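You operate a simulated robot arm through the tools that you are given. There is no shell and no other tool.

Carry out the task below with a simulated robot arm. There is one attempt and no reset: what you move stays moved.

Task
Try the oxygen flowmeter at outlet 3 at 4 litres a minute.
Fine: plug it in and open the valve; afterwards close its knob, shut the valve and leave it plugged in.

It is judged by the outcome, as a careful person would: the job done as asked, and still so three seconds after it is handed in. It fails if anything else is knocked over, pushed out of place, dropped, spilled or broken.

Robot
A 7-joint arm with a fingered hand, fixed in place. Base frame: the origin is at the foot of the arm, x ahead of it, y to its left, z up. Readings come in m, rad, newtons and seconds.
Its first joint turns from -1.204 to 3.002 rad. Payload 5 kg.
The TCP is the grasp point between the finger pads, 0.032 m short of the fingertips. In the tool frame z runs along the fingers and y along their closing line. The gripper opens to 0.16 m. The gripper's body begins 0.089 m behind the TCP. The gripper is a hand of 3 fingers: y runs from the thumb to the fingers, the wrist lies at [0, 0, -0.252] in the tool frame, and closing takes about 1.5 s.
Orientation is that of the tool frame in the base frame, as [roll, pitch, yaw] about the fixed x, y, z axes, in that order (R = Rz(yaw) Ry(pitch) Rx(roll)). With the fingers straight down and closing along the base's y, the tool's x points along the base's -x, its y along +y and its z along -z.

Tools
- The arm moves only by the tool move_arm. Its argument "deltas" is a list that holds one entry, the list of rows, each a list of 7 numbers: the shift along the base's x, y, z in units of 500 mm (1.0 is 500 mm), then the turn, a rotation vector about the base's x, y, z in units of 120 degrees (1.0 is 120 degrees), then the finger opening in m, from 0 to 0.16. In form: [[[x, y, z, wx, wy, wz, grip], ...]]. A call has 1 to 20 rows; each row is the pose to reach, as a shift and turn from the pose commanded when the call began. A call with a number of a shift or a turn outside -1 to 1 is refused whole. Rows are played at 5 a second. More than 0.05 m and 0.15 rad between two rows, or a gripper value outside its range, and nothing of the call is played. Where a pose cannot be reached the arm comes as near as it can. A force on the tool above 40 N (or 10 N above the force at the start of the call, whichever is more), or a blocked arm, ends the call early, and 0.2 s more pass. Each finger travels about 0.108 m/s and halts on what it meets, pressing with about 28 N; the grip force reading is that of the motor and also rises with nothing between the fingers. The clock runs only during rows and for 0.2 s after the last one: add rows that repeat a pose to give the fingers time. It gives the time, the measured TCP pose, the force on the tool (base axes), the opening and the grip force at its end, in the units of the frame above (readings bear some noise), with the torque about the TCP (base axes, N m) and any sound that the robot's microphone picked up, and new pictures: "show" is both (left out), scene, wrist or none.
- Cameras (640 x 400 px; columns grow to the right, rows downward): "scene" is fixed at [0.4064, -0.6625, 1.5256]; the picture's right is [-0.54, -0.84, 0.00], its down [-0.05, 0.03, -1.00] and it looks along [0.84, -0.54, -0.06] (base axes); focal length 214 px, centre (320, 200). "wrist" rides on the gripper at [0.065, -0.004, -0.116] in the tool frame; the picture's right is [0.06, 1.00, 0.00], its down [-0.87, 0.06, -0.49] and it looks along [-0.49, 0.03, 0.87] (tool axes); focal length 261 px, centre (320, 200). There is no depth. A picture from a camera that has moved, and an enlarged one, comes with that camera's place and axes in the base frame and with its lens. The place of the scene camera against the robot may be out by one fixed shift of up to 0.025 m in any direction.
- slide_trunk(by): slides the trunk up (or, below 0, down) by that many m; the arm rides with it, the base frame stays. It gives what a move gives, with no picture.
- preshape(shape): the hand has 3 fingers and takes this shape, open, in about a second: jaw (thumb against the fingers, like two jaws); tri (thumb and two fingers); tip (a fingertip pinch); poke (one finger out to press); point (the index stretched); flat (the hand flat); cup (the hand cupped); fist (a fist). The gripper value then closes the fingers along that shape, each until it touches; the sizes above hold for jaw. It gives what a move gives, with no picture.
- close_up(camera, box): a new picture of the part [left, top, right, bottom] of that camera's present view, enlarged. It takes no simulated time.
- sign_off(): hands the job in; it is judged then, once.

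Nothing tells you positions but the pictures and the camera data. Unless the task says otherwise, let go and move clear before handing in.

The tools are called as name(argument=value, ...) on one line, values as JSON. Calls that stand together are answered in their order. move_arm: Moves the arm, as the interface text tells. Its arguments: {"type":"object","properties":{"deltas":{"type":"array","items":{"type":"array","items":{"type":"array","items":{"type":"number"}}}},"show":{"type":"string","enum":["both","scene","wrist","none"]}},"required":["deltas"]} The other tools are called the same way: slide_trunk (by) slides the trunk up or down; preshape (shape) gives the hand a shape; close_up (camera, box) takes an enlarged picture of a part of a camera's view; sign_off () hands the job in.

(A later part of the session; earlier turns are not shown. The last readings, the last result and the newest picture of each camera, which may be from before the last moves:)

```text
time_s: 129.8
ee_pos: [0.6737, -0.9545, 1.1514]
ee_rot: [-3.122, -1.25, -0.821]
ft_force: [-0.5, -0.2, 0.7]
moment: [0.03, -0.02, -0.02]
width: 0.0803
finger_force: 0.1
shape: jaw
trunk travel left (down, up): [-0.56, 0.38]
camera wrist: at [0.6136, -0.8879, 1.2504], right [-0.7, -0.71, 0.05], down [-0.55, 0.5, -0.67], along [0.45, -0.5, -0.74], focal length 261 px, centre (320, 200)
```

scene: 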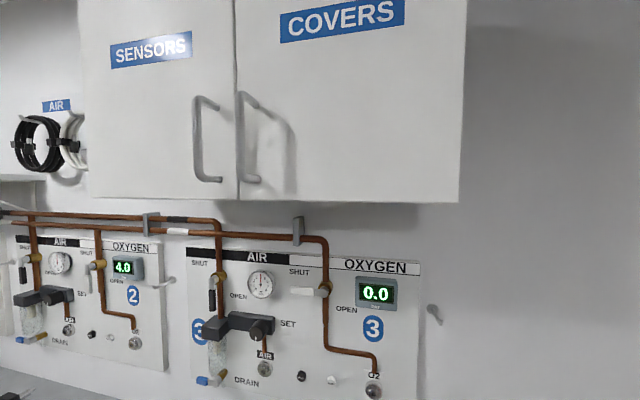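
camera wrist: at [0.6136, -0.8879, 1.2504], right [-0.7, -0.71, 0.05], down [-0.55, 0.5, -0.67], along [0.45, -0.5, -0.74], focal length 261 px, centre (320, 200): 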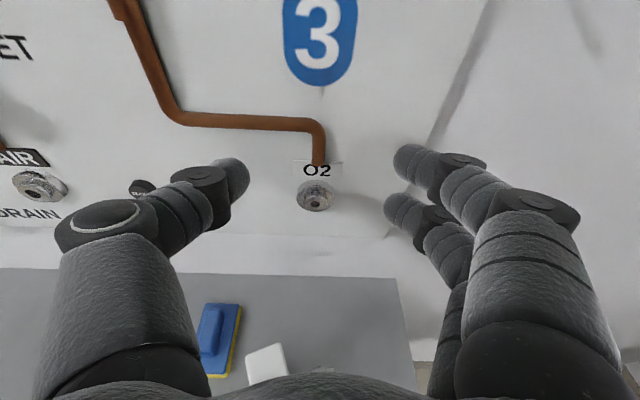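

With the hand pitched about 18–20° downward this posture tracks commands exactly. I'll close the fingers into a pusher and line up, at a safe height, in front of the flowmeter's probe.

move_arm(deltas=[[[-0.05, 0.03, 0, 0, 0, 0, 0.05], [-0.1, 0.06, 0, 0, 0, 0, 0.02], [-0.1547, 0.0885, 0, 0, 0, 0, 0], [-0.1547, 0.0885, 0, 0, 0, 0, 0], [-0.1547, 0.0885, 0, 0, 0, 0, 0]]], show="wrist")

close_up(camera="wrist", box=[140, 120, 440, 330])

```text
time_s: 131.0
ee_pos: [0.5953, -0.9098, 1.152]
ee_rot: [-3.125, -1.25, -0.819]
ft_force: [-1.1, -0.2, -0.4]
moment: [0.01, 0.01, 0.02]
width: 0.0
finger_force: 28.0
shape: jaw
trunk travel left (down, up): [-0.56, 0.38]
camera wrist: at [0.5359, -0.8428, 1.2513], right [-0.7, -0.71, 0.05], down [-0.55, 0.5, -0.67], along [0.45, -0.5, -0.74], focal length 261 px, centre (320, 200)
```

wrist: 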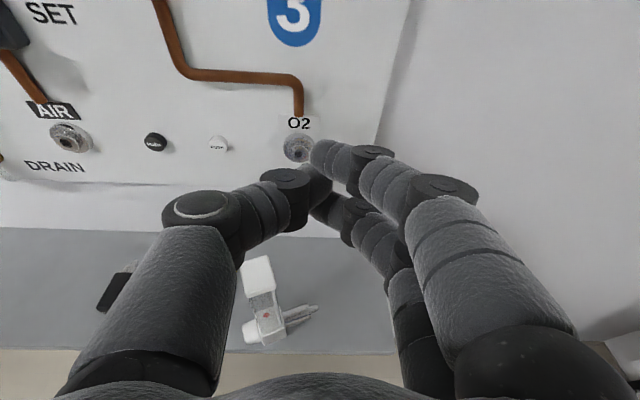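

```text
1.90 times, centred on (290, 225) of wrist
camera zoom: at [0.5359, -0.8428, 1.2513], right [-0.7, -0.71, 0.05], down [-0.55, 0.5, -0.67], along [0.45, -0.5, -0.74], focal length 496 px, centre (377, 152)
```

zoom: 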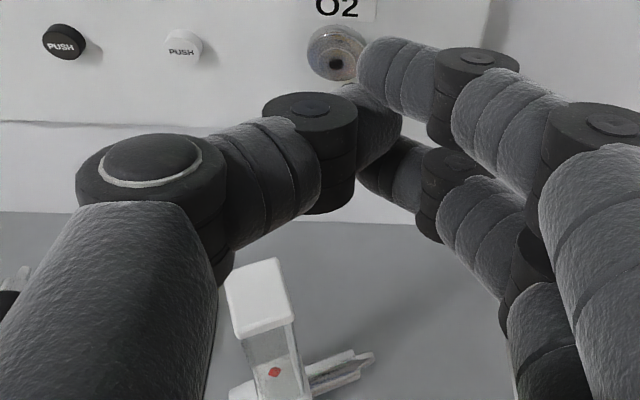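

preshape(shape="poke")

move_arm(deltas=[[[0, 0, 0, 0, 0, 0, 0]]], show="wrist")

```text
time_s: 131.9
ee_pos: [0.5958, -0.909, 1.1516]
ee_rot: [-3.122, -1.251, -0.821]
ft_force: [0.1, -0.4, 0.2]
moment: [0.0, 0.02, 0.02]
width: 0.0
finger_force: 0.1
shape: poke
trunk travel left (down, up): [-0.56, 0.38]
```

```text
time_s: 132.3
ee_pos: [0.5956, -0.9095, 1.1514]
ee_rot: [-3.12, -1.249, -0.819]
ft_force: [0.1, 0.5, 0.0]
moment: [0.03, 0.03, 0.01]
width: 0.0467
finger_force: 0.0
shape: jaw
trunk travel left (down, up): [-0.56, 0.38]
camera wrist: at [0.5362, -0.8428, 1.2513], right [-0.7, -0.71, 0.05], down [-0.55, 0.5, -0.67], along [0.45, -0.5, -0.74], focal length 261 px, centre (320, 200)
```

wrist: 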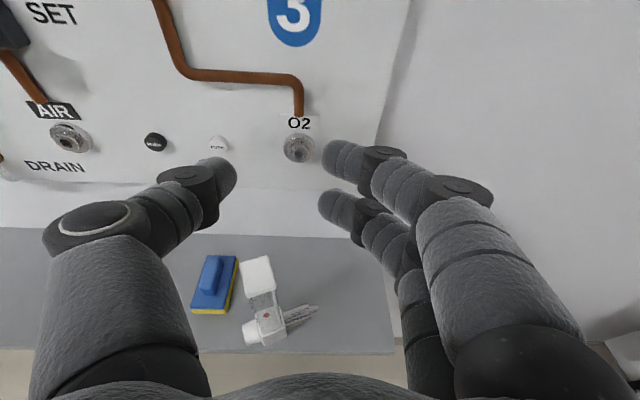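

preshape(shape="poke")

move_arm(deltas=[[[0, 0, 0, 0, 0, 0, 0.16]]], show="wrist")

```text
time_s: 133.2
ee_pos: [0.5965, -0.9083, 1.1518]
ee_rot: [-3.123, -1.25, -0.822]
ft_force: [0.1, -0.9, -0.3]
moment: [0.04, 0.01, -0.04]
width: 0.0
finger_force: 0.0
shape: poke
trunk travel left (down, up): [-0.56, 0.38]
```

```text
time_s: 133.6
ee_pos: [0.5957, -0.9088, 1.1514]
ee_rot: [-3.123, -1.25, -0.82]
ft_force: [-0.8, 0.2, -1.0]
moment: [-0.04, 0.01, 0.0]
width: 0.0
finger_force: 0.1
shape: poke
trunk travel left (down, up): [-0.56, 0.38]
camera wrist: at [0.5361, -0.8429, 1.2513], right [-0.7, -0.71, 0.05], down [-0.55, 0.5, -0.67], along [0.45, -0.5, -0.74], focal length 261 px, centre (320, 200)
```

wrist: 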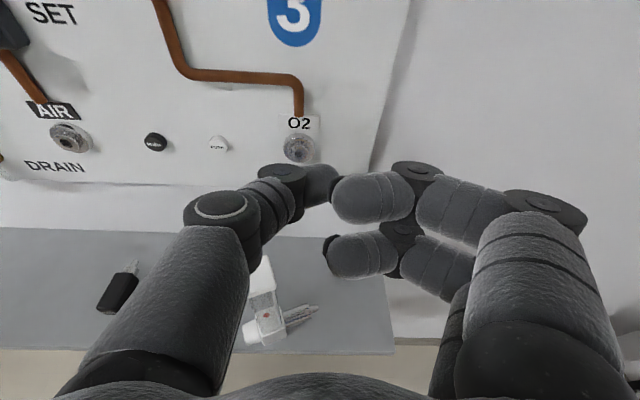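

preshape(shape="jaw")

move_arm(deltas=[[[-0.008, -0.013, 0, 0, 0, 0, 0.05], [-0.015, -0.0263, 0, 0, 0, 0, 0], [-0.015, -0.0263, 0, 0, 0, 0, 0], [-0.015, -0.0263, 0, 0, 0, 0, 0], [-0.015, -0.0263, 0, 0, 0, 0, 0], [-0.015, -0.0263, 0, 0, 0, 0, 0], [-0.015, -0.0263, 0, 0, 0, 0, 0], [-0.015, -0.0263, 0, 0, 0, 0, 0]]], show="none")

slide_trunk(by=-0.12)

move_arm(deltas=[[[0, 0, 0, 0, 0, 0, 0]]], show="wrist")

```text
time_s: 134.5
ee_pos: [0.5956, -0.9091, 1.1514]
ee_rot: [-3.123, -1.251, -0.821]
ft_force: [-0.5, -0.7, 0.5]
moment: [-0.01, 0.01, 0.01]
width: 0.16
finger_force: 0.0
shape: jaw
trunk travel left (down, up): [-0.56, 0.38]
```

```text
time_s: 136.3
ee_pos: [0.5871, -0.9224, 1.1513]
ee_rot: [-3.122, -1.25, -0.82]
ft_force: [0.3, 0.1, -0.6]
moment: [0.0, 0.0, 0.02]
width: 0.0
finger_force: 27.6
shape: jaw
trunk travel left (down, up): [-0.56, 0.38]
```

```text
time_s: 137.8
ee_pos: [0.5875, -0.9221, 1.0321]
ee_rot: [-3.123, -1.25, -0.819]
ft_force: [-0.3, -0.7, 1.3]
moment: [0.0, 0.04, 0.03]
width: 0.0
finger_force: 28.1
shape: jaw
trunk travel left (down, up): [-0.44, 0.5]
```

```text
time_s: 138.2
ee_pos: [0.588, -0.9224, 1.032]
ee_rot: [-3.122, -1.249, -0.822]
ft_force: [-0.1, 1.1, -0.9]
moment: [0.0, -0.01, 0.01]
width: 0.0
finger_force: 28.2
shape: jaw
trunk travel left (down, up): [-0.44, 0.5]
camera wrist: at [0.5279, -0.8564, 1.1307], right [-0.7, -0.71, 0.05], down [-0.55, 0.5, -0.67], along [0.45, -0.5, -0.74], focal length 261 px, centre (320, 200)
```

wrist: 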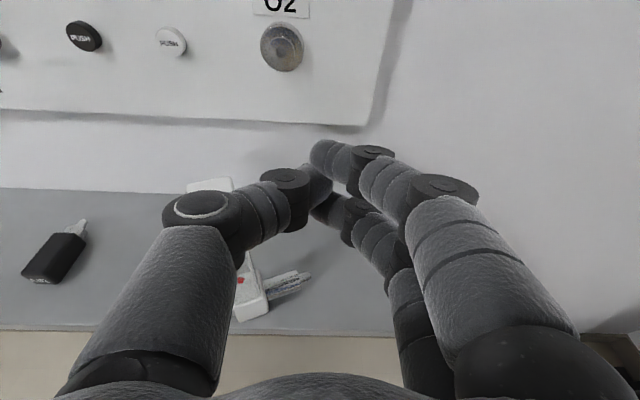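

move_arm(deltas=[[[-0.0141, 0.0141, 0, 0, 0, 0, 0], [-0.0141, 0.0141, 0, 0, 0, 0, 0]]], show="none")

slide_trunk(by=-0.1)

move_arm(deltas=[[[0, 0, 0, 0, 0, 0, 0]]], show="wrist")

```text
time_s: 138.8
ee_pos: [0.5787, -0.915, 1.031]
ee_rot: [-3.122, -1.25, -0.821]
ft_force: [0.3, 0.3, -0.1]
moment: [0.01, -0.01, 0.03]
width: 0.0
finger_force: 27.8
shape: jaw
trunk travel left (down, up): [-0.44, 0.5]
```

```text
time_s: 140.1
ee_pos: [0.5795, -0.9158, 0.9326]
ee_rot: [-3.122, -1.25, -0.82]
ft_force: [0.5, 0.2, 0.2]
moment: [0.02, 0.04, 0.0]
width: 0.0
finger_force: 27.9
shape: jaw
trunk travel left (down, up): [-0.34, 0.6]
```

```text
time_s: 140.5
ee_pos: [0.5791, -0.9161, 0.9316]
ee_rot: [-3.123, -1.249, -0.819]
ft_force: [0.0, -0.9, 0.8]
moment: [-0.01, 0.0, 0.03]
width: 0.0003
finger_force: 28.2
shape: jaw
trunk travel left (down, up): [-0.34, 0.6]
camera wrist: at [0.5202, -0.8491, 1.0309], right [-0.7, -0.71, 0.05], down [-0.55, 0.5, -0.67], along [0.45, -0.5, -0.74], focal length 261 px, centre (320, 200)
```

wrist: 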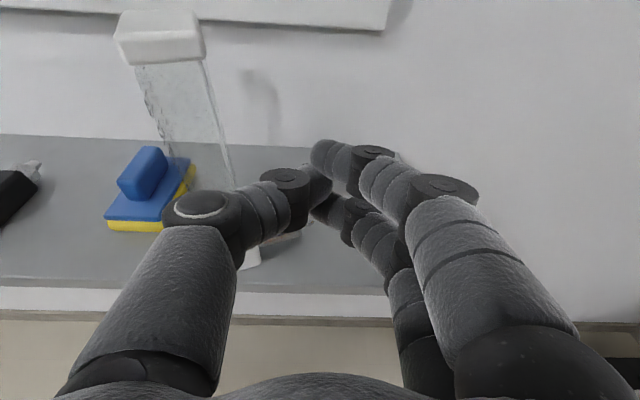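

slide_trunk(by=-0.06)

move_arm(deltas=[[[0, 0, 0, 0, 0, 0, 0]]], show="wrist")

close_up(camera="wrist", box=[200, 120, 400, 300])

```text
time_s: 141.5
ee_pos: [0.5795, -0.9146, 0.8723]
ee_rot: [-3.124, -1.251, -0.821]
ft_force: [0.1, 0.1, -0.4]
moment: [-0.02, 0.0, -0.02]
width: 0.0
finger_force: 28.1
shape: jaw
trunk travel left (down, up): [-0.28, 0.66]
```

```text
time_s: 141.9
ee_pos: [0.5792, -0.9148, 0.8726]
ee_rot: [-3.122, -1.248, -0.82]
ft_force: [0.5, -0.3, -0.1]
moment: [0.02, -0.02, 0.02]
width: 0.0
finger_force: 28.0
shape: jaw
trunk travel left (down, up): [-0.28, 0.66]
camera wrist: at [0.5202, -0.8491, 0.9709], right [-0.7, -0.71, 0.05], down [-0.55, 0.5, -0.67], along [0.45, -0.5, -0.74], focal length 261 px, centre (320, 200)
```

wrist: 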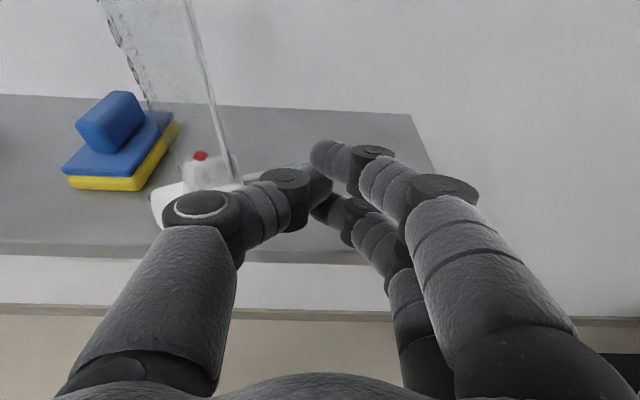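

```text
2.22 times, centred on (300, 210) of wrist
camera zoom: at [0.5202, -0.8491, 0.9709], right [-0.7, -0.71, 0.05], down [-0.55, 0.5, -0.67], along [0.45, -0.5, -0.74], focal length 579 px, centre (364, 178)
```

zoom: 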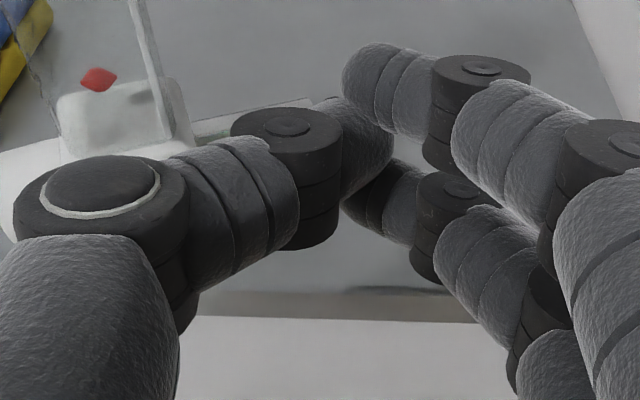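

move_arm(deltas=[[[0, 0, -0.016, 0, 0, 0, 0], [0, 0, -0.032, 0, 0, 0, 0], [0, 0, -0.04, 0, 0, 0, 0]]], show="none")

close_up(camera="wrist", box=[200, 120, 400, 300])

```text
time_s: 142.7
ee_pos: [0.5788, -0.9147, 0.8504]
ee_rot: [-3.124, -1.251, -0.82]
ft_force: [0.6, -1.0, -0.3]
moment: [0.0, 0.01, 0.01]
width: 0.0
finger_force: 27.3
shape: jaw
trunk travel left (down, up): [-0.28, 0.66]
```

```text
2.22 times, centred on (300, 210) of wrist
camera zoom: at [0.5198, -0.8487, 0.9505], right [-0.7, -0.71, 0.05], down [-0.55, 0.5, -0.67], along [0.45, -0.5, -0.74], focal length 579 px, centre (364, 178)
```

zoom: 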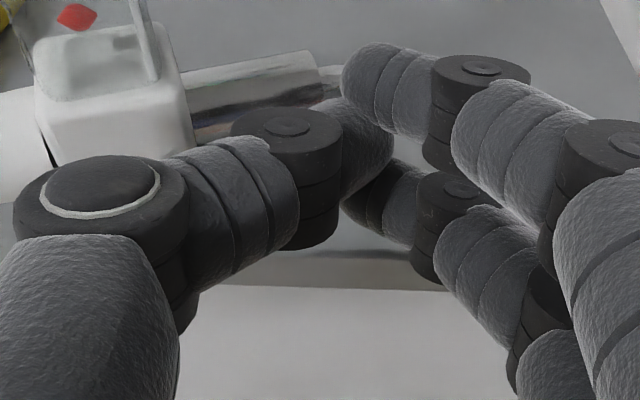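

The fingertips sit just in front of the probe. I'll pitch the hand a little steeper so the thumb clears the knob, shift slightly left, and then push the probe toward the wall in small steps.

move_arm(deltas=[[[0, 0, 0.012, 0.034, 0.034, 0, 0], [0.01, 0.012, 0.012, 0.0684, 0.0684, 0, 0], [0.02, 0.024, 0.012, 0.0684, 0.0684, 0, 0], [0.029, 0.0346, 0.012, 0.0684, 0.0684, 0, 0]]], show="wrist")

close_up(camera="wrist", box=[160, 80, 420, 300])

```text
time_s: 143.7
ee_pos: [0.5953, -0.8982, 0.8584]
ee_rot: [-3.135, -1.045, -0.807]
ft_force: [0.2, 1.6, -0.4]
moment: [-0.02, 0.01, 0.0]
width: 0.0002
finger_force: 28.1
shape: jaw
trunk travel left (down, up): [-0.28, 0.66]
camera wrist: at [0.5504, -0.8469, 0.9725], right [-0.7, -0.72, 0.05], down [-0.64, 0.58, -0.51], along [0.33, -0.38, -0.86], focal length 261 px, centre (320, 200)
```

wrist: 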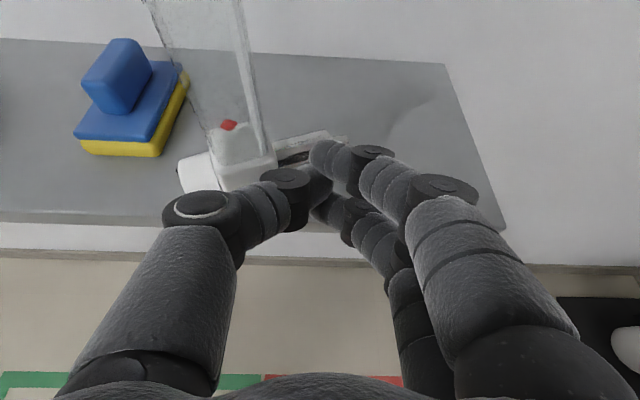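

```text
1.82 times, centred on (290, 190) of wrist
camera zoom: at [0.5504, -0.8469, 0.9725], right [-0.7, -0.72, 0.05], down [-0.64, 0.58, -0.51], along [0.33, -0.38, -0.86], focal length 474 px, centre (374, 218)
```

zoom: 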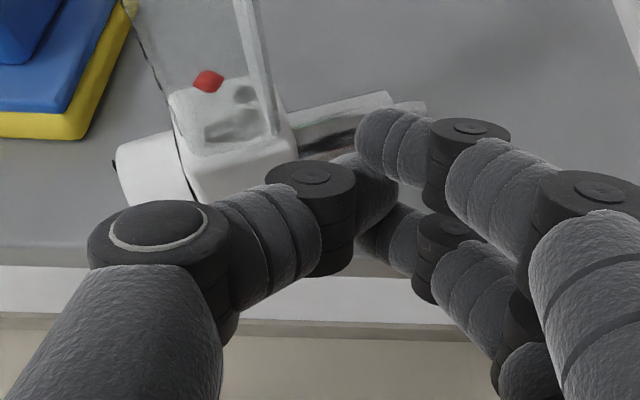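

move_arm(deltas=[[[0.0106, -0.0106, 0, 0, 0, 0, 0], [0.0212, -0.0212, 0, 0, 0, 0, 0], [0.0318, -0.0318, 0, 0, 0, 0, 0], [0.0424, -0.0424, 0, 0, 0, 0, 0]]], show="none")

close_up(camera="wrist", box=[160, 80, 420, 300])

```text
time_s: 144.7
ee_pos: [0.6133, -0.92, 0.8578]
ee_rot: [-3.134, -1.047, -0.806]
ft_force: [-0.1, -0.6, -0.2]
moment: [0.0, 0.0, -0.01]
width: 0.0002
finger_force: 28.4
shape: jaw
trunk travel left (down, up): [-0.28, 0.66]
```

```text
1.82 times, centred on (290, 190) of wrist
camera zoom: at [0.5704, -0.8687, 0.9727], right [-0.7, -0.72, 0.05], down [-0.64, 0.58, -0.51], along [0.33, -0.39, -0.86], focal length 474 px, centre (374, 218)
```

zoom: 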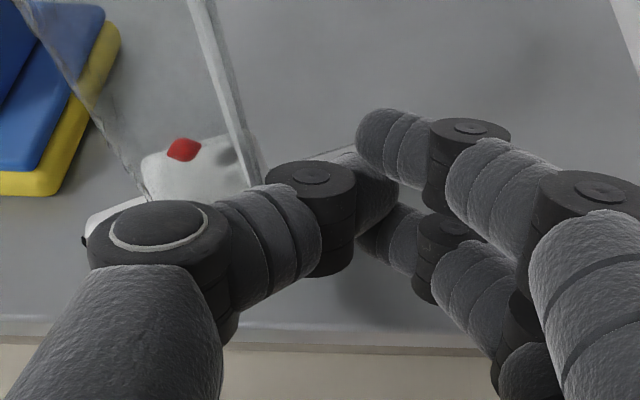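

move_arm(deltas=[[[0.0106, -0.0106, 0, 0, 0, 0, 0], [0.0212, -0.0212, 0, 0, 0, 0, 0], [0.0318, -0.0318, 0, 0, 0, 0, 0]]], show="none")

close_up(camera="wrist", box=[100, 80, 420, 300])

```text
time_s: 145.5
ee_pos: [0.631, -0.9351, 0.8568]
ee_rot: [-3.138, -1.046, -0.806]
ft_force: [0.4, -0.1, -1.3]
moment: [-0.01, 0.01, 0.0]
width: 0.0
finger_force: 28.1
shape: jaw
trunk travel left (down, up): [-0.28, 0.66]
```

```text
1.82 times, centred on (260, 190) of wrist
camera zoom: at [0.5869, -0.8846, 0.9723], right [-0.7, -0.72, 0.05], down [-0.64, 0.58, -0.51], along [0.33, -0.39, -0.86], focal length 474 px, centre (429, 218)
```

zoom: 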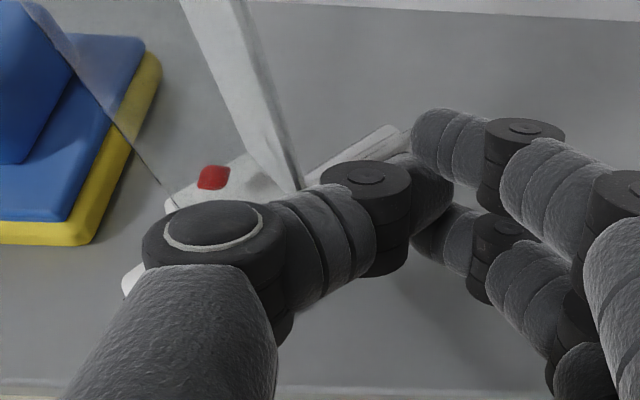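

move_arm(deltas=[[[0.0106, -0.0106, 0, 0, 0, 0, 0], [0.0212, -0.0212, 0, 0, 0, 0, 0], [0.0318, -0.0318, 0, 0, 0, 0, 0]]], show="wrist")

close_up(camera="wrist", box=[100, 80, 420, 300])

```text
time_s: 146.3
ee_pos: [0.6466, -0.9501, 0.8583]
ee_rot: [-3.135, -1.048, -0.807]
ft_force: [-0.7, 0.8, 0.2]
moment: [-0.02, -0.01, 0.01]
width: 0.0
finger_force: 28.3
shape: jaw
trunk travel left (down, up): [-0.28, 0.66]
camera wrist: at [0.6031, -0.9004, 0.9735], right [-0.7, -0.72, 0.05], down [-0.64, 0.58, -0.51], along [0.33, -0.39, -0.86], focal length 261 px, centre (320, 200)
```

wrist: 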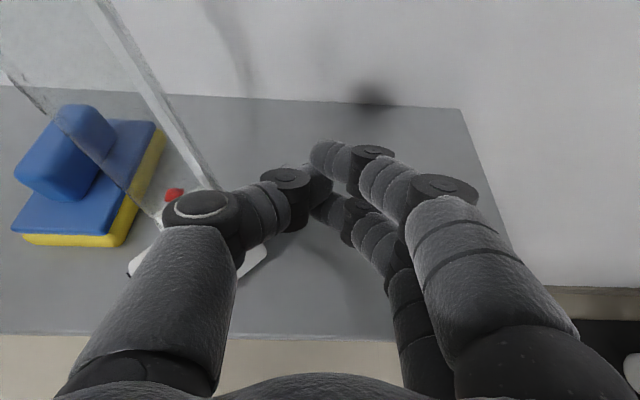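

```text
1.82 times, centred on (260, 190) of wrist
camera zoom: at [0.6031, -0.9004, 0.9735], right [-0.7, -0.72, 0.05], down [-0.64, 0.58, -0.51], along [0.33, -0.39, -0.86], focal length 474 px, centre (429, 218)
```

zoom: 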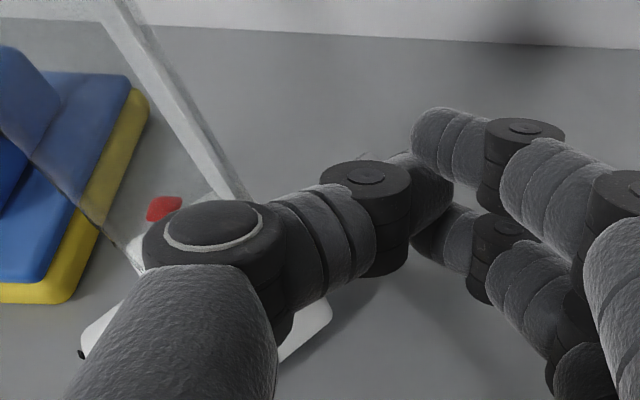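

slide_trunk(by=0.2)

move_arm(deltas=[[[0, 0, 0, 0, 0, 0, 0]]], show="wrist")

close_up(camera="wrist", box=[100, 150, 400, 400])

```text
time_s: 148.5
ee_pos: [0.6473, -0.9504, 1.0583]
ee_rot: [-3.137, -1.047, -0.807]
ft_force: [-0.1, -0.1, -0.4]
moment: [-0.02, 0.02, 0.0]
width: 0.0001
finger_force: 28.2
shape: jaw
trunk travel left (down, up): [-0.48, 0.46]
```

```text
time_s: 148.9
ee_pos: [0.6475, -0.9518, 1.058]
ee_rot: [-3.135, -1.047, -0.806]
ft_force: [0.4, -0.9, -0.8]
moment: [0.0, -0.02, -0.02]
width: 0.0003
finger_force: 27.9
shape: jaw
trunk travel left (down, up): [-0.48, 0.46]
camera wrist: at [0.6032, -0.9004, 1.1729], right [-0.7, -0.72, 0.05], down [-0.64, 0.58, -0.51], along [0.33, -0.39, -0.86], focal length 261 px, centre (320, 200)
```

wrist: 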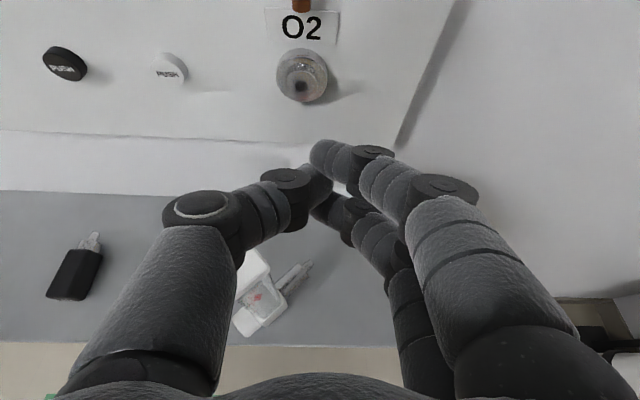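

```text
1.60 times, centred on (250, 275) of wrist
camera zoom: at [0.6032, -0.9004, 1.1729], right [-0.7, -0.72, 0.05], down [-0.64, 0.58, -0.51], along [0.33, -0.39, -0.86], focal length 417 px, centre (432, 80)
```

zoom: 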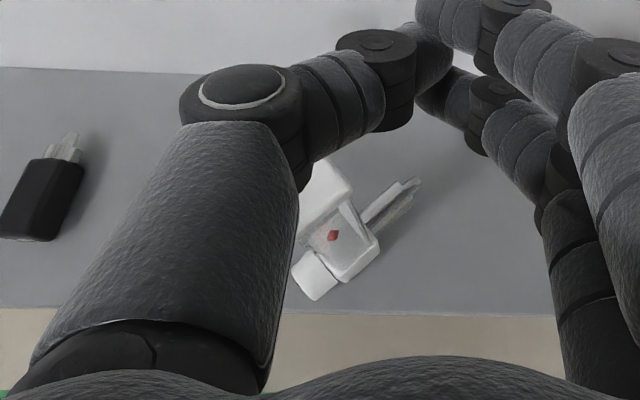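

The push worked: the flowmeter has turned about 20° and moved away from the edge. Next I'll straddle it with open fingers and close them on the probe from both sides, which will swing the probe round to face the wall.

move_arm(deltas=[[[0.02, 0.005, 0, -0.02, -0.02, 0, 0.06], [0.045, 0.01, 0, -0.04, -0.04, 0, 0.1], [0.0697, 0.0157, 0.004, -0.059, -0.059, 0, 0.1], [0.0697, 0.0157, 0.004, -0.059, -0.059, 0, 0.1], [0.0697, 0.0157, 0.004, -0.059, -0.059, 0, 0.1]]], show="wrist")

close_up(camera="wrist", box=[200, 180, 440, 400])

```text
time_s: 150.1
ee_pos: [0.6835, -0.9428, 1.0597]
ee_rot: [-3.126, -1.222, -0.817]
ft_force: [-0.2, 0.6, 0.3]
moment: [-0.01, -0.03, 0.02]
width: 0.0994
finger_force: 0.0
shape: jaw
trunk travel left (down, up): [-0.48, 0.46]
camera wrist: at [0.625, -0.8796, 1.161], right [-0.7, -0.71, 0.05], down [-0.56, 0.51, -0.65], along [0.43, -0.49, -0.76], focal length 261 px, centre (320, 200)
```

wrist: 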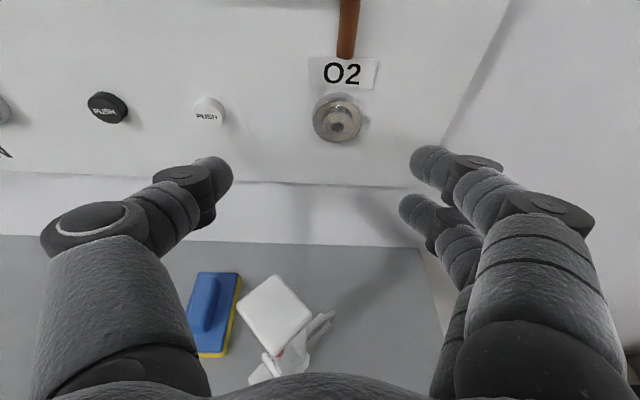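

```text
1.82 times, centred on (320, 290) of wrist
camera zoom: at [0.625, -0.8796, 1.161], right [-0.7, -0.71, 0.05], down [-0.56, 0.51, -0.65], along [0.43, -0.49, -0.76], focal length 474 px, centre (320, 36)
```

zoom: 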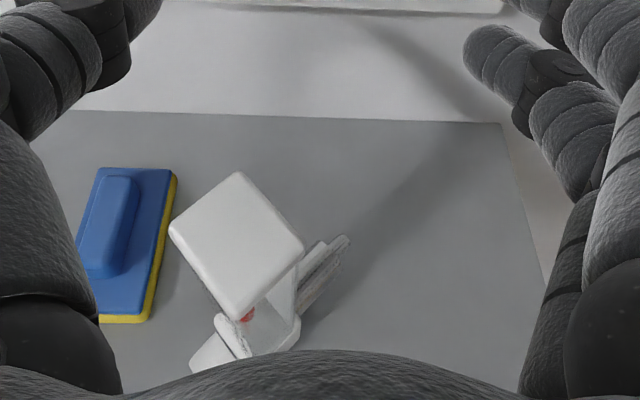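

move_arm(deltas=[[[0.0057, 0.0057, 0, 0, 0, 0, 0.1]]], show="none")

slide_trunk(by=-0.1)

move_arm(deltas=[[[0, 0, 0, 0, 0, 0, 0.1]]], show="wrist")

```text
time_s: 150.5
ee_pos: [0.685, -0.9412, 1.06]
ee_rot: [-3.126, -1.221, -0.816]
ft_force: [-0.3, -0.1, -0.2]
moment: [-0.03, 0.0, -0.03]
width: 0.0996
finger_force: 0.1
shape: jaw
trunk travel left (down, up): [-0.48, 0.46]
```

```text
time_s: 151.8
ee_pos: [0.6849, -0.9391, 0.9599]
ee_rot: [-3.126, -1.221, -0.815]
ft_force: [0.9, -0.4, 0.3]
moment: [-0.01, 0.02, -0.01]
width: 0.0998
finger_force: 0.1
shape: jaw
trunk travel left (down, up): [-0.38, 0.56]
```

```text
time_s: 152.2
ee_pos: [0.6835, -0.9407, 0.9608]
ee_rot: [-3.125, -1.222, -0.816]
ft_force: [-0.5, -1.5, -0.1]
moment: [0.01, -0.01, -0.03]
width: 0.0998
finger_force: 0.1
shape: jaw
trunk travel left (down, up): [-0.38, 0.56]
camera wrist: at [0.6273, -0.8759, 1.0616], right [-0.7, -0.71, 0.05], down [-0.56, 0.51, -0.65], along [0.43, -0.49, -0.76], focal length 261 px, centre (320, 200)
```

wrist: 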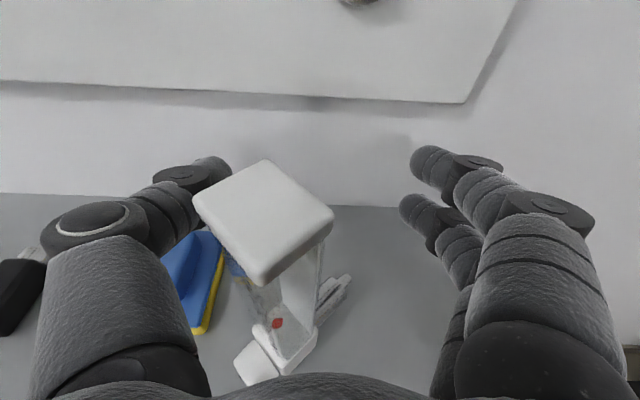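

slide_trunk(by=-0.09)

move_arm(deltas=[[[0, 0, 0, 0, 0, 0, 0.1]]], show="wrist")

close_up(camera="wrist", box=[140, 120, 460, 340])

```text
time_s: 153.5
ee_pos: [0.6856, -0.9395, 0.8714]
ee_rot: [-3.125, -1.222, -0.817]
ft_force: [0.3, -0.9, 0.7]
moment: [0.05, -0.01, 0.01]
width: 0.0996
finger_force: 0.0
shape: jaw
trunk travel left (down, up): [-0.29, 0.65]
```

```text
time_s: 153.9
ee_pos: [0.6855, -0.94, 0.8697]
ee_rot: [-3.125, -1.223, -0.816]
ft_force: [0.0, -0.1, -0.6]
moment: [-0.01, 0.0, -0.01]
width: 0.0996
finger_force: 0.1
shape: jaw
trunk travel left (down, up): [-0.29, 0.65]
camera wrist: at [0.6273, -0.8759, 0.9716], right [-0.7, -0.71, 0.05], down [-0.56, 0.51, -0.65], along [0.43, -0.49, -0.76], focal length 261 px, centre (320, 200)
```

wrist: 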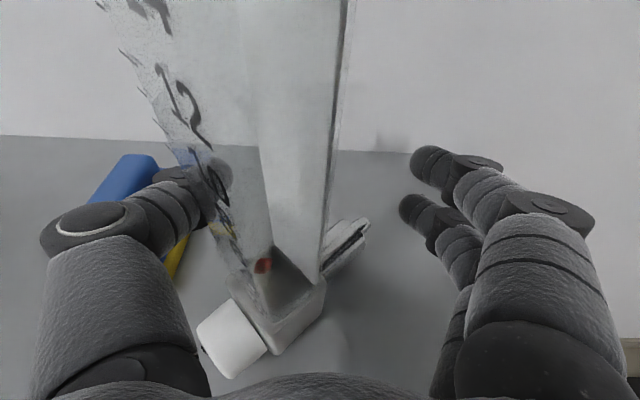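

```text
1.82 times, centred on (300, 230) of wrist
camera zoom: at [0.6273, -0.8759, 0.9716], right [-0.7, -0.71, 0.05], down [-0.56, 0.51, -0.65], along [0.43, -0.49, -0.76], focal length 474 px, centre (356, 146)
```

zoom: 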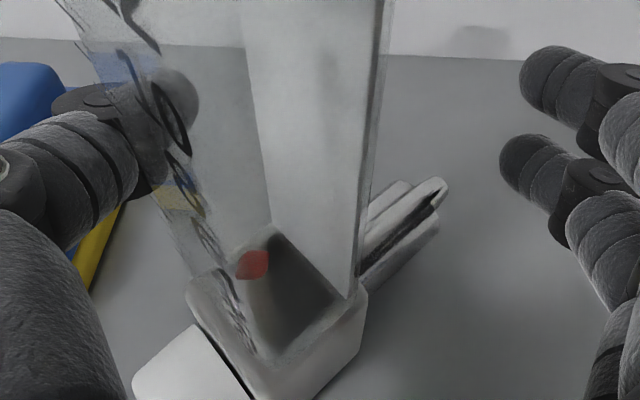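

move_arm(deltas=[[[0, 0, -0.02, 0, 0, 0, 0.1], [0, 0, -0.038, 0, 0, 0, 0.1], [0, 0, -0.038, 0, 0, 0, 0.085], [0, 0, -0.038, 0, 0, 0, 0.07], [0, 0, -0.038, 0, 0, 0, 0.06], [0, 0, -0.038, 0, 0, 0, 0.05], [0, 0, -0.038, 0, 0, 0, 0.05]]], show="wrist")

close_up(camera="wrist", box=[140, 120, 460, 340])

```text
time_s: 155.5
ee_pos: [0.6845, -0.9403, 0.851]
ee_rot: [-3.123, -1.221, -0.816]
ft_force: [-0.5, 0.7, -0.4]
moment: [0.0, -0.03, -0.03]
width: 0.0508
finger_force: 0.0
shape: jaw
trunk travel left (down, up): [-0.29, 0.65]
camera wrist: at [0.6276, -0.8761, 0.9525], right [-0.7, -0.71, 0.05], down [-0.56, 0.51, -0.65], along [0.43, -0.49, -0.76], focal length 261 px, centre (320, 200)
```

wrist: 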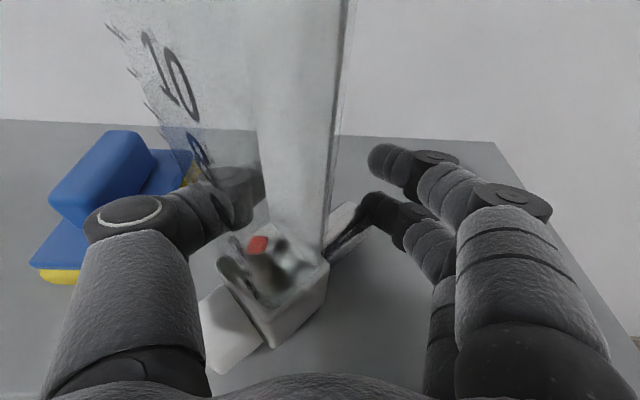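

```text
1.82 times, centred on (300, 230) of wrist
camera zoom: at [0.6276, -0.8761, 0.9525], right [-0.7, -0.71, 0.05], down [-0.56, 0.51, -0.65], along [0.43, -0.49, -0.76], focal length 474 px, centre (356, 146)
```

zoom: 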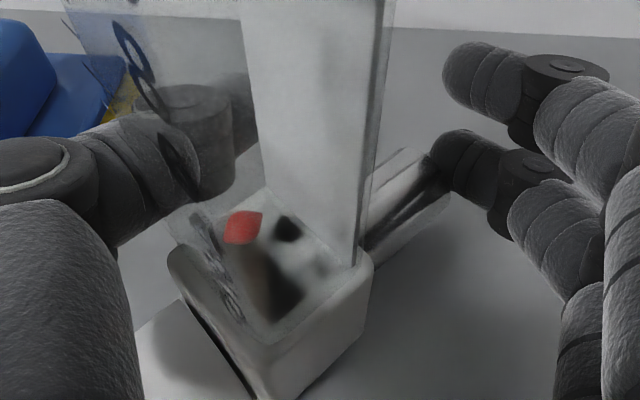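

move_arm(deltas=[[[0.005, 0.005, 0, 0, 0, 0, 0.046], [0.01, 0.01, 0, 0, 0, 0, 0.042], [0.015, 0.015, 0, 0, 0, 0, 0.038], [0.0198, 0.0198, 0, 0, 0, 0, 0.034], [0.0198, 0.0198, 0, 0, 0, 0, 0.034]]], show="wrist")

close_up(camera="wrist", box=[140, 120, 460, 340])

```text
time_s: 156.7
ee_pos: [0.6936, -0.9307, 0.8516]
ee_rot: [-3.123, -1.222, -0.818]
ft_force: [-0.4, -1.3, 0.4]
moment: [-0.03, 0.02, 0.01]
width: 0.0345
finger_force: 0.1
shape: jaw
trunk travel left (down, up): [-0.29, 0.65]
camera wrist: at [0.6371, -0.8658, 0.953], right [-0.7, -0.71, 0.05], down [-0.56, 0.51, -0.65], along [0.43, -0.49, -0.76], focal length 261 px, centre (320, 200)
```

wrist: 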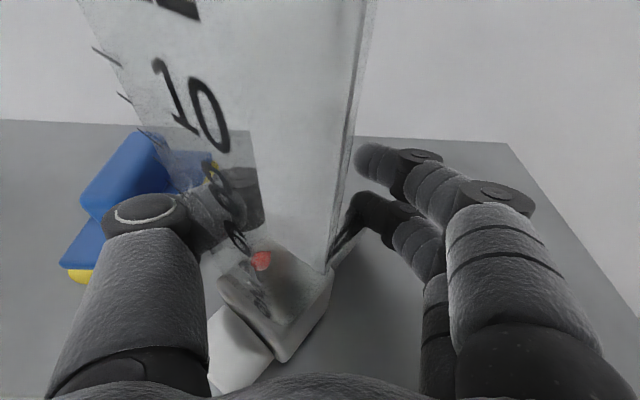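

```text
1.82 times, centred on (300, 230) of wrist
camera zoom: at [0.6371, -0.8658, 0.953], right [-0.7, -0.71, 0.05], down [-0.56, 0.51, -0.65], along [0.43, -0.49, -0.76], focal length 474 px, centre (356, 146)
```

zoom: 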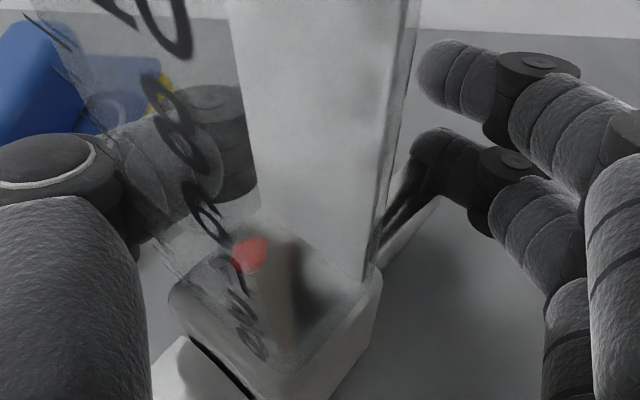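

move_arm(deltas=[[[0.004, 0.004, 0, 0, 0, 0, 0.03], [0.008, 0.008, 0, 0, 0, 0, 0.026], [0.012, 0.012, 0, 0, 0, 0, 0.022], [0.014, 0.014, 0, 0, 0, 0, 0.02], [0.014, 0.014, 0, 0, 0, 0, 0.02]]], show="wrist")

close_up(camera="wrist", box=[140, 120, 460, 340])

```text
time_s: 157.9
ee_pos: [0.7016, -0.9224, 0.851]
ee_rot: [-3.125, -1.222, -0.816]
ft_force: [1.0, -1.4, 0.5]
moment: [-0.1, 0.03, -0.02]
width: 0.0095
finger_force: 27.7
shape: jaw
trunk travel left (down, up): [-0.29, 0.65]
camera wrist: at [0.6445, -0.8591, 0.9527], right [-0.7, -0.71, 0.05], down [-0.56, 0.51, -0.65], along [0.43, -0.49, -0.76], focal length 261 px, centre (320, 200)
```

wrist: 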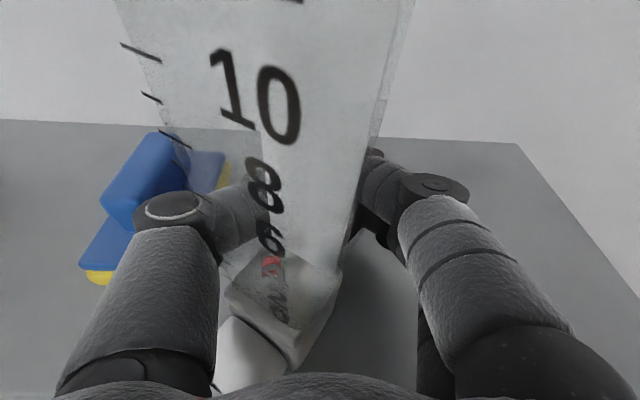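

```text
1.82 times, centred on (300, 230) of wrist
camera zoom: at [0.6445, -0.8591, 0.9527], right [-0.7, -0.71, 0.05], down [-0.56, 0.51, -0.65], along [0.43, -0.49, -0.76], focal length 474 px, centre (356, 146)
```

zoom: 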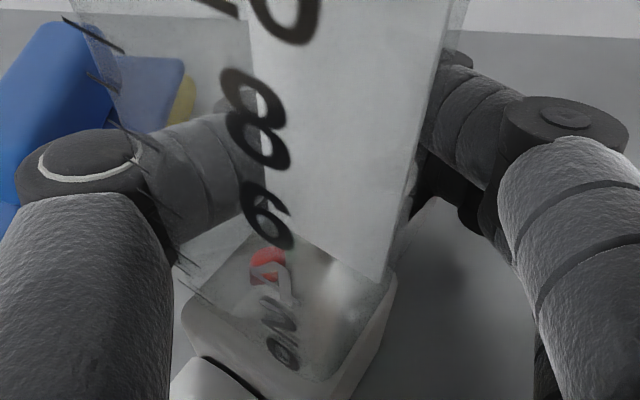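

move_arm(deltas=[[[0, 0, 0, 0, 0, 0, 0.03], [0, 0, 0, 0, 0, 0, 0.06], [0.0, 0.0, 0, 0, 0, 0, 0.08], [-0.007, -0.007, 0, 0, 0, 0, 0.1], [-0.014, -0.014, 0, 0, 0, 0, 0.1], [-0.014, -0.014, 0, 0, 0, 0, 0.1]]], show="wrist")

close_up(camera="wrist", box=[140, 120, 460, 340])

```text
time_s: 159.3
ee_pos: [0.694, -0.9296, 0.8508]
ee_rot: [-3.124, -1.223, -0.818]
ft_force: [-0.8, -0.1, 0.5]
moment: [-0.02, 0.01, 0.0]
width: 0.0995
finger_force: 0.0
shape: jaw
trunk travel left (down, up): [-0.29, 0.65]
camera wrist: at [0.6369, -0.8666, 0.9525], right [-0.7, -0.71, 0.05], down [-0.56, 0.51, -0.65], along [0.43, -0.49, -0.76], focal length 261 px, centre (320, 200)
```

wrist: 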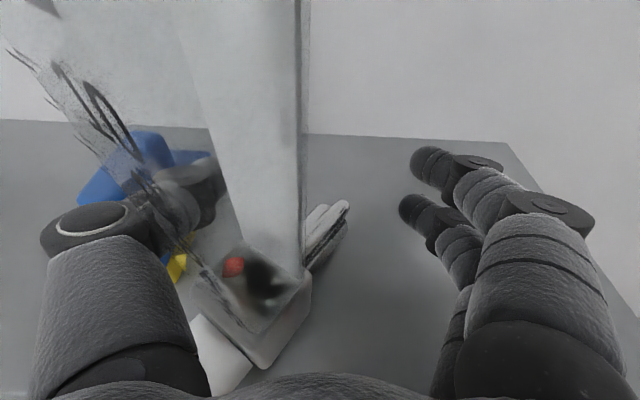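

```text
1.82 times, centred on (300, 230) of wrist
camera zoom: at [0.6369, -0.8666, 0.9525], right [-0.7, -0.71, 0.05], down [-0.56, 0.51, -0.65], along [0.43, -0.49, -0.76], focal length 474 px, centre (356, 146)
```

zoom: 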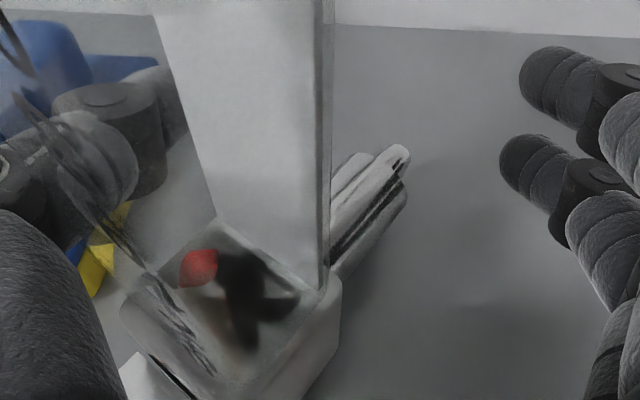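

The fingers dragged the tube sideways rather than turning it much further (it's now about 36° short). A narrower pusher is better: I'll raise clear, roll the hand 90° so the fingers are stacked below the thumb, and nudge the probe from its right side.

slide_trunk(by=0.2)

move_arm(deltas=[[[-0.01, -0.01, 0, 0.0453, -0.0453, -0.0233, 0.1], [-0.02, -0.02, 0, 0.0905, -0.0905, -0.0466, 0.1], [-0.03, -0.03, 0, 0.1358, -0.1358, -0.07, 0.1], [-0.04, -0.04, 0, 0.1811, -0.1811, -0.0933, 0.1], [-0.04, -0.04, 0, 0.2264, -0.2264, -0.1166, 0.1], [-0.04, -0.04, 0, 0.2716, -0.2716, -0.1399, 0.1], [-0.04, -0.04, 0, 0.3169, -0.3169, -0.1632, 0.1], [-0.04, -0.04, 0, 0.3622, -0.3622, -0.1865, 0.1], [-0.04, -0.04, 0, 0.4075, -0.4075, -0.2099, 0.1], [-0.04, -0.04, 0, 0.4527, -0.4527, -0.2332, 0.1], [-0.04, -0.04, 0, 0.498, -0.498, -0.2565, 0.1]]], show="wrist")

```text
time_s: 161.4
ee_pos: [0.6945, -0.9306, 1.0517]
ee_rot: [-3.126, -1.222, -0.815]
ft_force: [0.3, 0.1, -0.1]
moment: [-0.01, 0.0, 0.01]
width: 0.0993
finger_force: 0.2
shape: jaw
trunk travel left (down, up): [-0.49, 0.45]
```

```text
time_s: 163.8
ee_pos: [0.6736, -0.9507, 1.0511]
ee_rot: [-1.934, 0.011, -2.359]
ft_force: [1.1, 0.7, 0.5]
moment: [0.0, -0.02, 0.01]
width: 0.0994
finger_force: 0.1
shape: jaw
trunk travel left (down, up): [-0.49, 0.45]
camera wrist: at [0.5529, -0.921, 1.0957], right [-0.29, 0.22, -0.93], down [0.28, 0.95, 0.13], along [0.92, -0.22, -0.33], focal length 261 px, centre (320, 200)
```

wrist: 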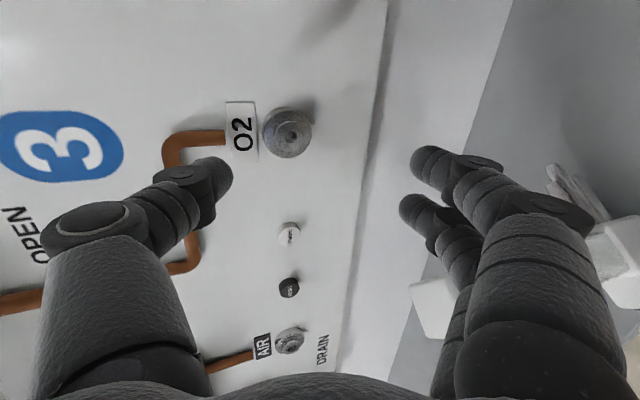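

move_arm(deltas=[[[-0.03, -0.011, 0, 0, 0, 0, 0.1], [-0.06, -0.022, 0, 0, 0, 0, 0.1]]], show="none")

slide_trunk(by=-0.12)

move_arm(deltas=[[[0, 0, 0, 0, 0, 0, 0.1]]], show="wrist")

```text
time_s: 164.4
ee_pos: [0.6451, -0.9609, 1.0507]
ee_rot: [-1.935, 0.01, -2.358]
ft_force: [0.2, 0.8, 0.7]
moment: [-0.01, -0.02, 0.02]
width: 0.0995
finger_force: 0.0
shape: jaw
trunk travel left (down, up): [-0.49, 0.45]
```

```text
time_s: 165.9
ee_pos: [0.6439, -0.9626, 0.9326]
ee_rot: [-1.933, 0.008, -2.359]
ft_force: [-0.3, 1.0, 0.0]
moment: [0.01, 0.05, -0.04]
width: 0.0993
finger_force: 0.2
shape: jaw
trunk travel left (down, up): [-0.37, 0.57]
```

```text
time_s: 166.3
ee_pos: [0.6441, -0.9612, 0.932]
ee_rot: [-1.934, 0.009, -2.36]
ft_force: [0.8, 0.2, 0.2]
moment: [0.04, 0.0, -0.03]
width: 0.0998
finger_force: 0.0
shape: jaw
trunk travel left (down, up): [-0.37, 0.57]
camera wrist: at [0.5233, -0.9331, 0.9765], right [-0.29, 0.21, -0.93], down [0.28, 0.95, 0.13], along [0.92, -0.22, -0.33], focal length 261 px, centre (320, 200)
```

wrist: 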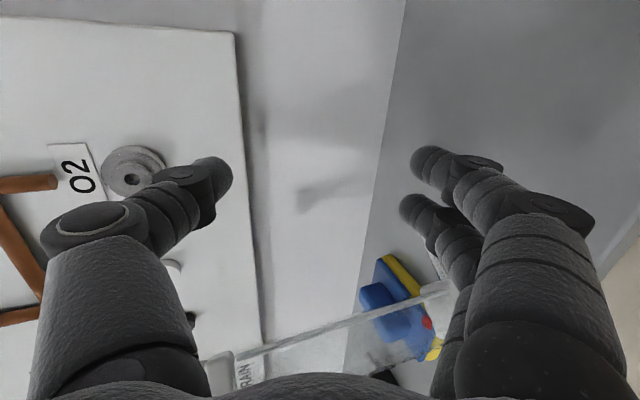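

slide_trunk(by=-0.037)

move_arm(deltas=[[[0, 0, 0, 0, 0, 0, 0.1]]], show="wrist")

close_up(camera="wrist", box=[340, 130, 560, 330])

```text
time_s: 167.2
ee_pos: [0.6458, -0.9626, 0.8955]
ee_rot: [-1.933, 0.008, -2.361]
ft_force: [0.4, 1.0, 0.0]
moment: [0.0, 0.01, -0.01]
width: 0.0993
finger_force: 0.1
shape: jaw
trunk travel left (down, up): [-0.333, 0.607]
```

```text
time_s: 167.6
ee_pos: [0.6451, -0.962, 0.8942]
ee_rot: [-1.934, 0.01, -2.359]
ft_force: [0.4, -0.7, 0.7]
moment: [0.01, -0.03, 0.02]
width: 0.0994
finger_force: 0.0
shape: jaw
trunk travel left (down, up): [-0.333, 0.607]
camera wrist: at [0.5233, -0.9331, 0.9395], right [-0.29, 0.21, -0.93], down [0.28, 0.95, 0.13], along [0.92, -0.22, -0.33], focal length 261 px, centre (320, 200)
```

wrist: 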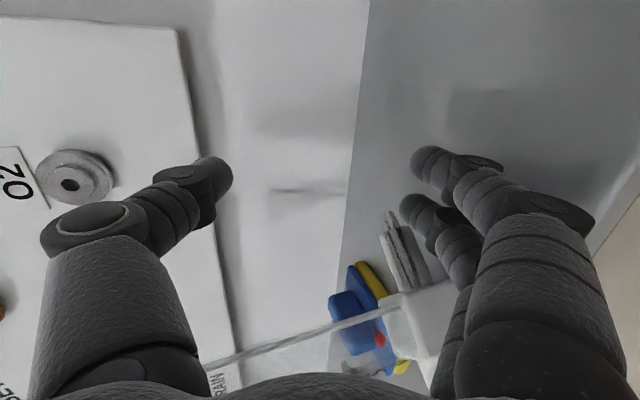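

```text
2.00 times, centred on (450, 230) of wrist
camera zoom: at [0.5233, -0.9331, 0.9395], right [-0.29, 0.21, -0.93], down [0.28, 0.95, 0.13], along [0.92, -0.22, -0.33], focal length 521 px, centre (60, 140)
```

zoom: 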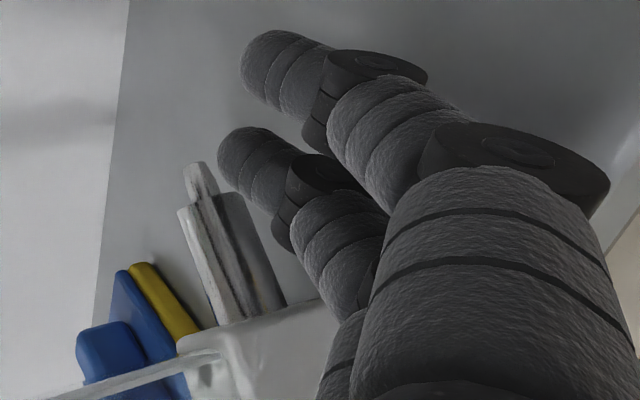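

move_arm(deltas=[[[0.0105, 0.0037, 0, 0, 0, 0, 0.1], [0.021, 0.0074, 0, 0, 0, 0, 0.1], [0.0314, 0.011, 0, 0, 0, 0, 0.1], [0.0418, 0.0147, 0, 0, 0, 0, 0.1], [0.0523, 0.0184, 0, 0, 0, 0, 0.1]]], show="wrist")

close_up(camera="wrist", box=[340, 130, 560, 330])

```text
time_s: 168.8
ee_pos: [0.6712, -0.9535, 0.8955]
ee_rot: [-1.933, 0.008, -2.359]
ft_force: [-0.4, -0.9, -0.2]
moment: [-0.03, -0.01, 0.01]
width: 0.0995
finger_force: 0.0
shape: jaw
trunk travel left (down, up): [-0.333, 0.607]
camera wrist: at [0.5487, -0.9237, 0.9402], right [-0.29, 0.21, -0.93], down [0.28, 0.95, 0.13], along [0.92, -0.22, -0.33], focal length 261 px, centre (320, 200)
```

wrist: 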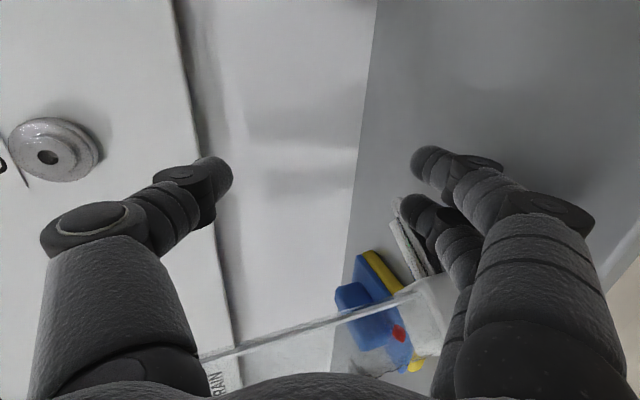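

```text
2.00 times, centred on (450, 230) of wrist
camera zoom: at [0.5487, -0.9237, 0.9402], right [-0.29, 0.21, -0.93], down [0.28, 0.95, 0.13], along [0.92, -0.22, -0.33], focal length 521 px, centre (60, 140)
```

zoom: 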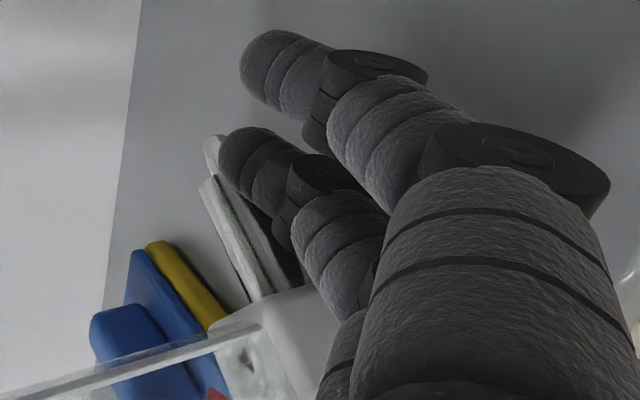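

move_arm(deltas=[[[0.01, 0.004, 0, 0, 0, 0, 0.1], [0.02, 0.008, 0, 0, 0, 0, 0.1], [0.03, 0.012, 0, 0, 0, 0, 0.1], [0.04, 0.016, 0, 0, 0, 0, 0.1]]], show="wrist")

close_up(camera="wrist", box=[340, 130, 560, 330])

```text
time_s: 169.8
ee_pos: [0.6912, -0.945, 0.8931]
ee_rot: [-1.933, 0.007, -2.361]
ft_force: [-0.4, -0.6, 1.3]
moment: [-0.02, 0.08, 0.06]
width: 0.0995
finger_force: 0.0
shape: jaw
trunk travel left (down, up): [-0.333, 0.607]
camera wrist: at [0.5692, -0.9164, 0.9394], right [-0.29, 0.21, -0.93], down [0.28, 0.95, 0.13], along [0.92, -0.22, -0.33], focal length 261 px, centre (320, 200)
```

wrist: 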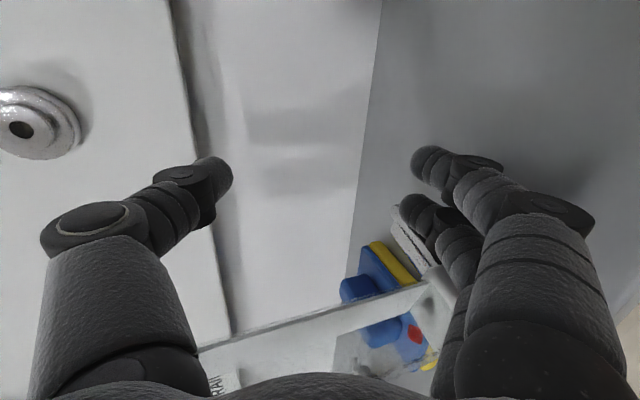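

```text
2.00 times, centred on (450, 230) of wrist
camera zoom: at [0.5692, -0.9164, 0.9394], right [-0.29, 0.21, -0.93], down [0.28, 0.95, 0.13], along [0.92, -0.22, -0.33], focal length 521 px, centre (60, 140)
```

zoom: 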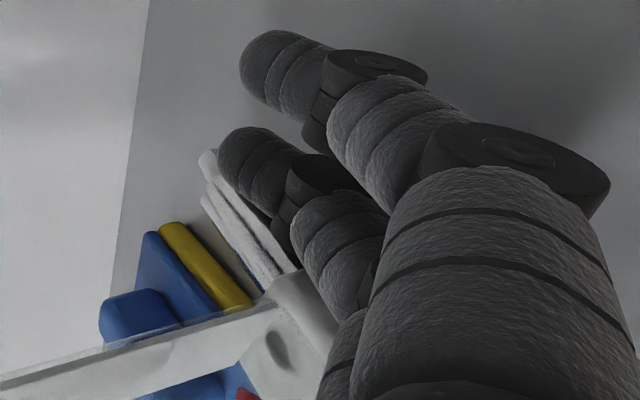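

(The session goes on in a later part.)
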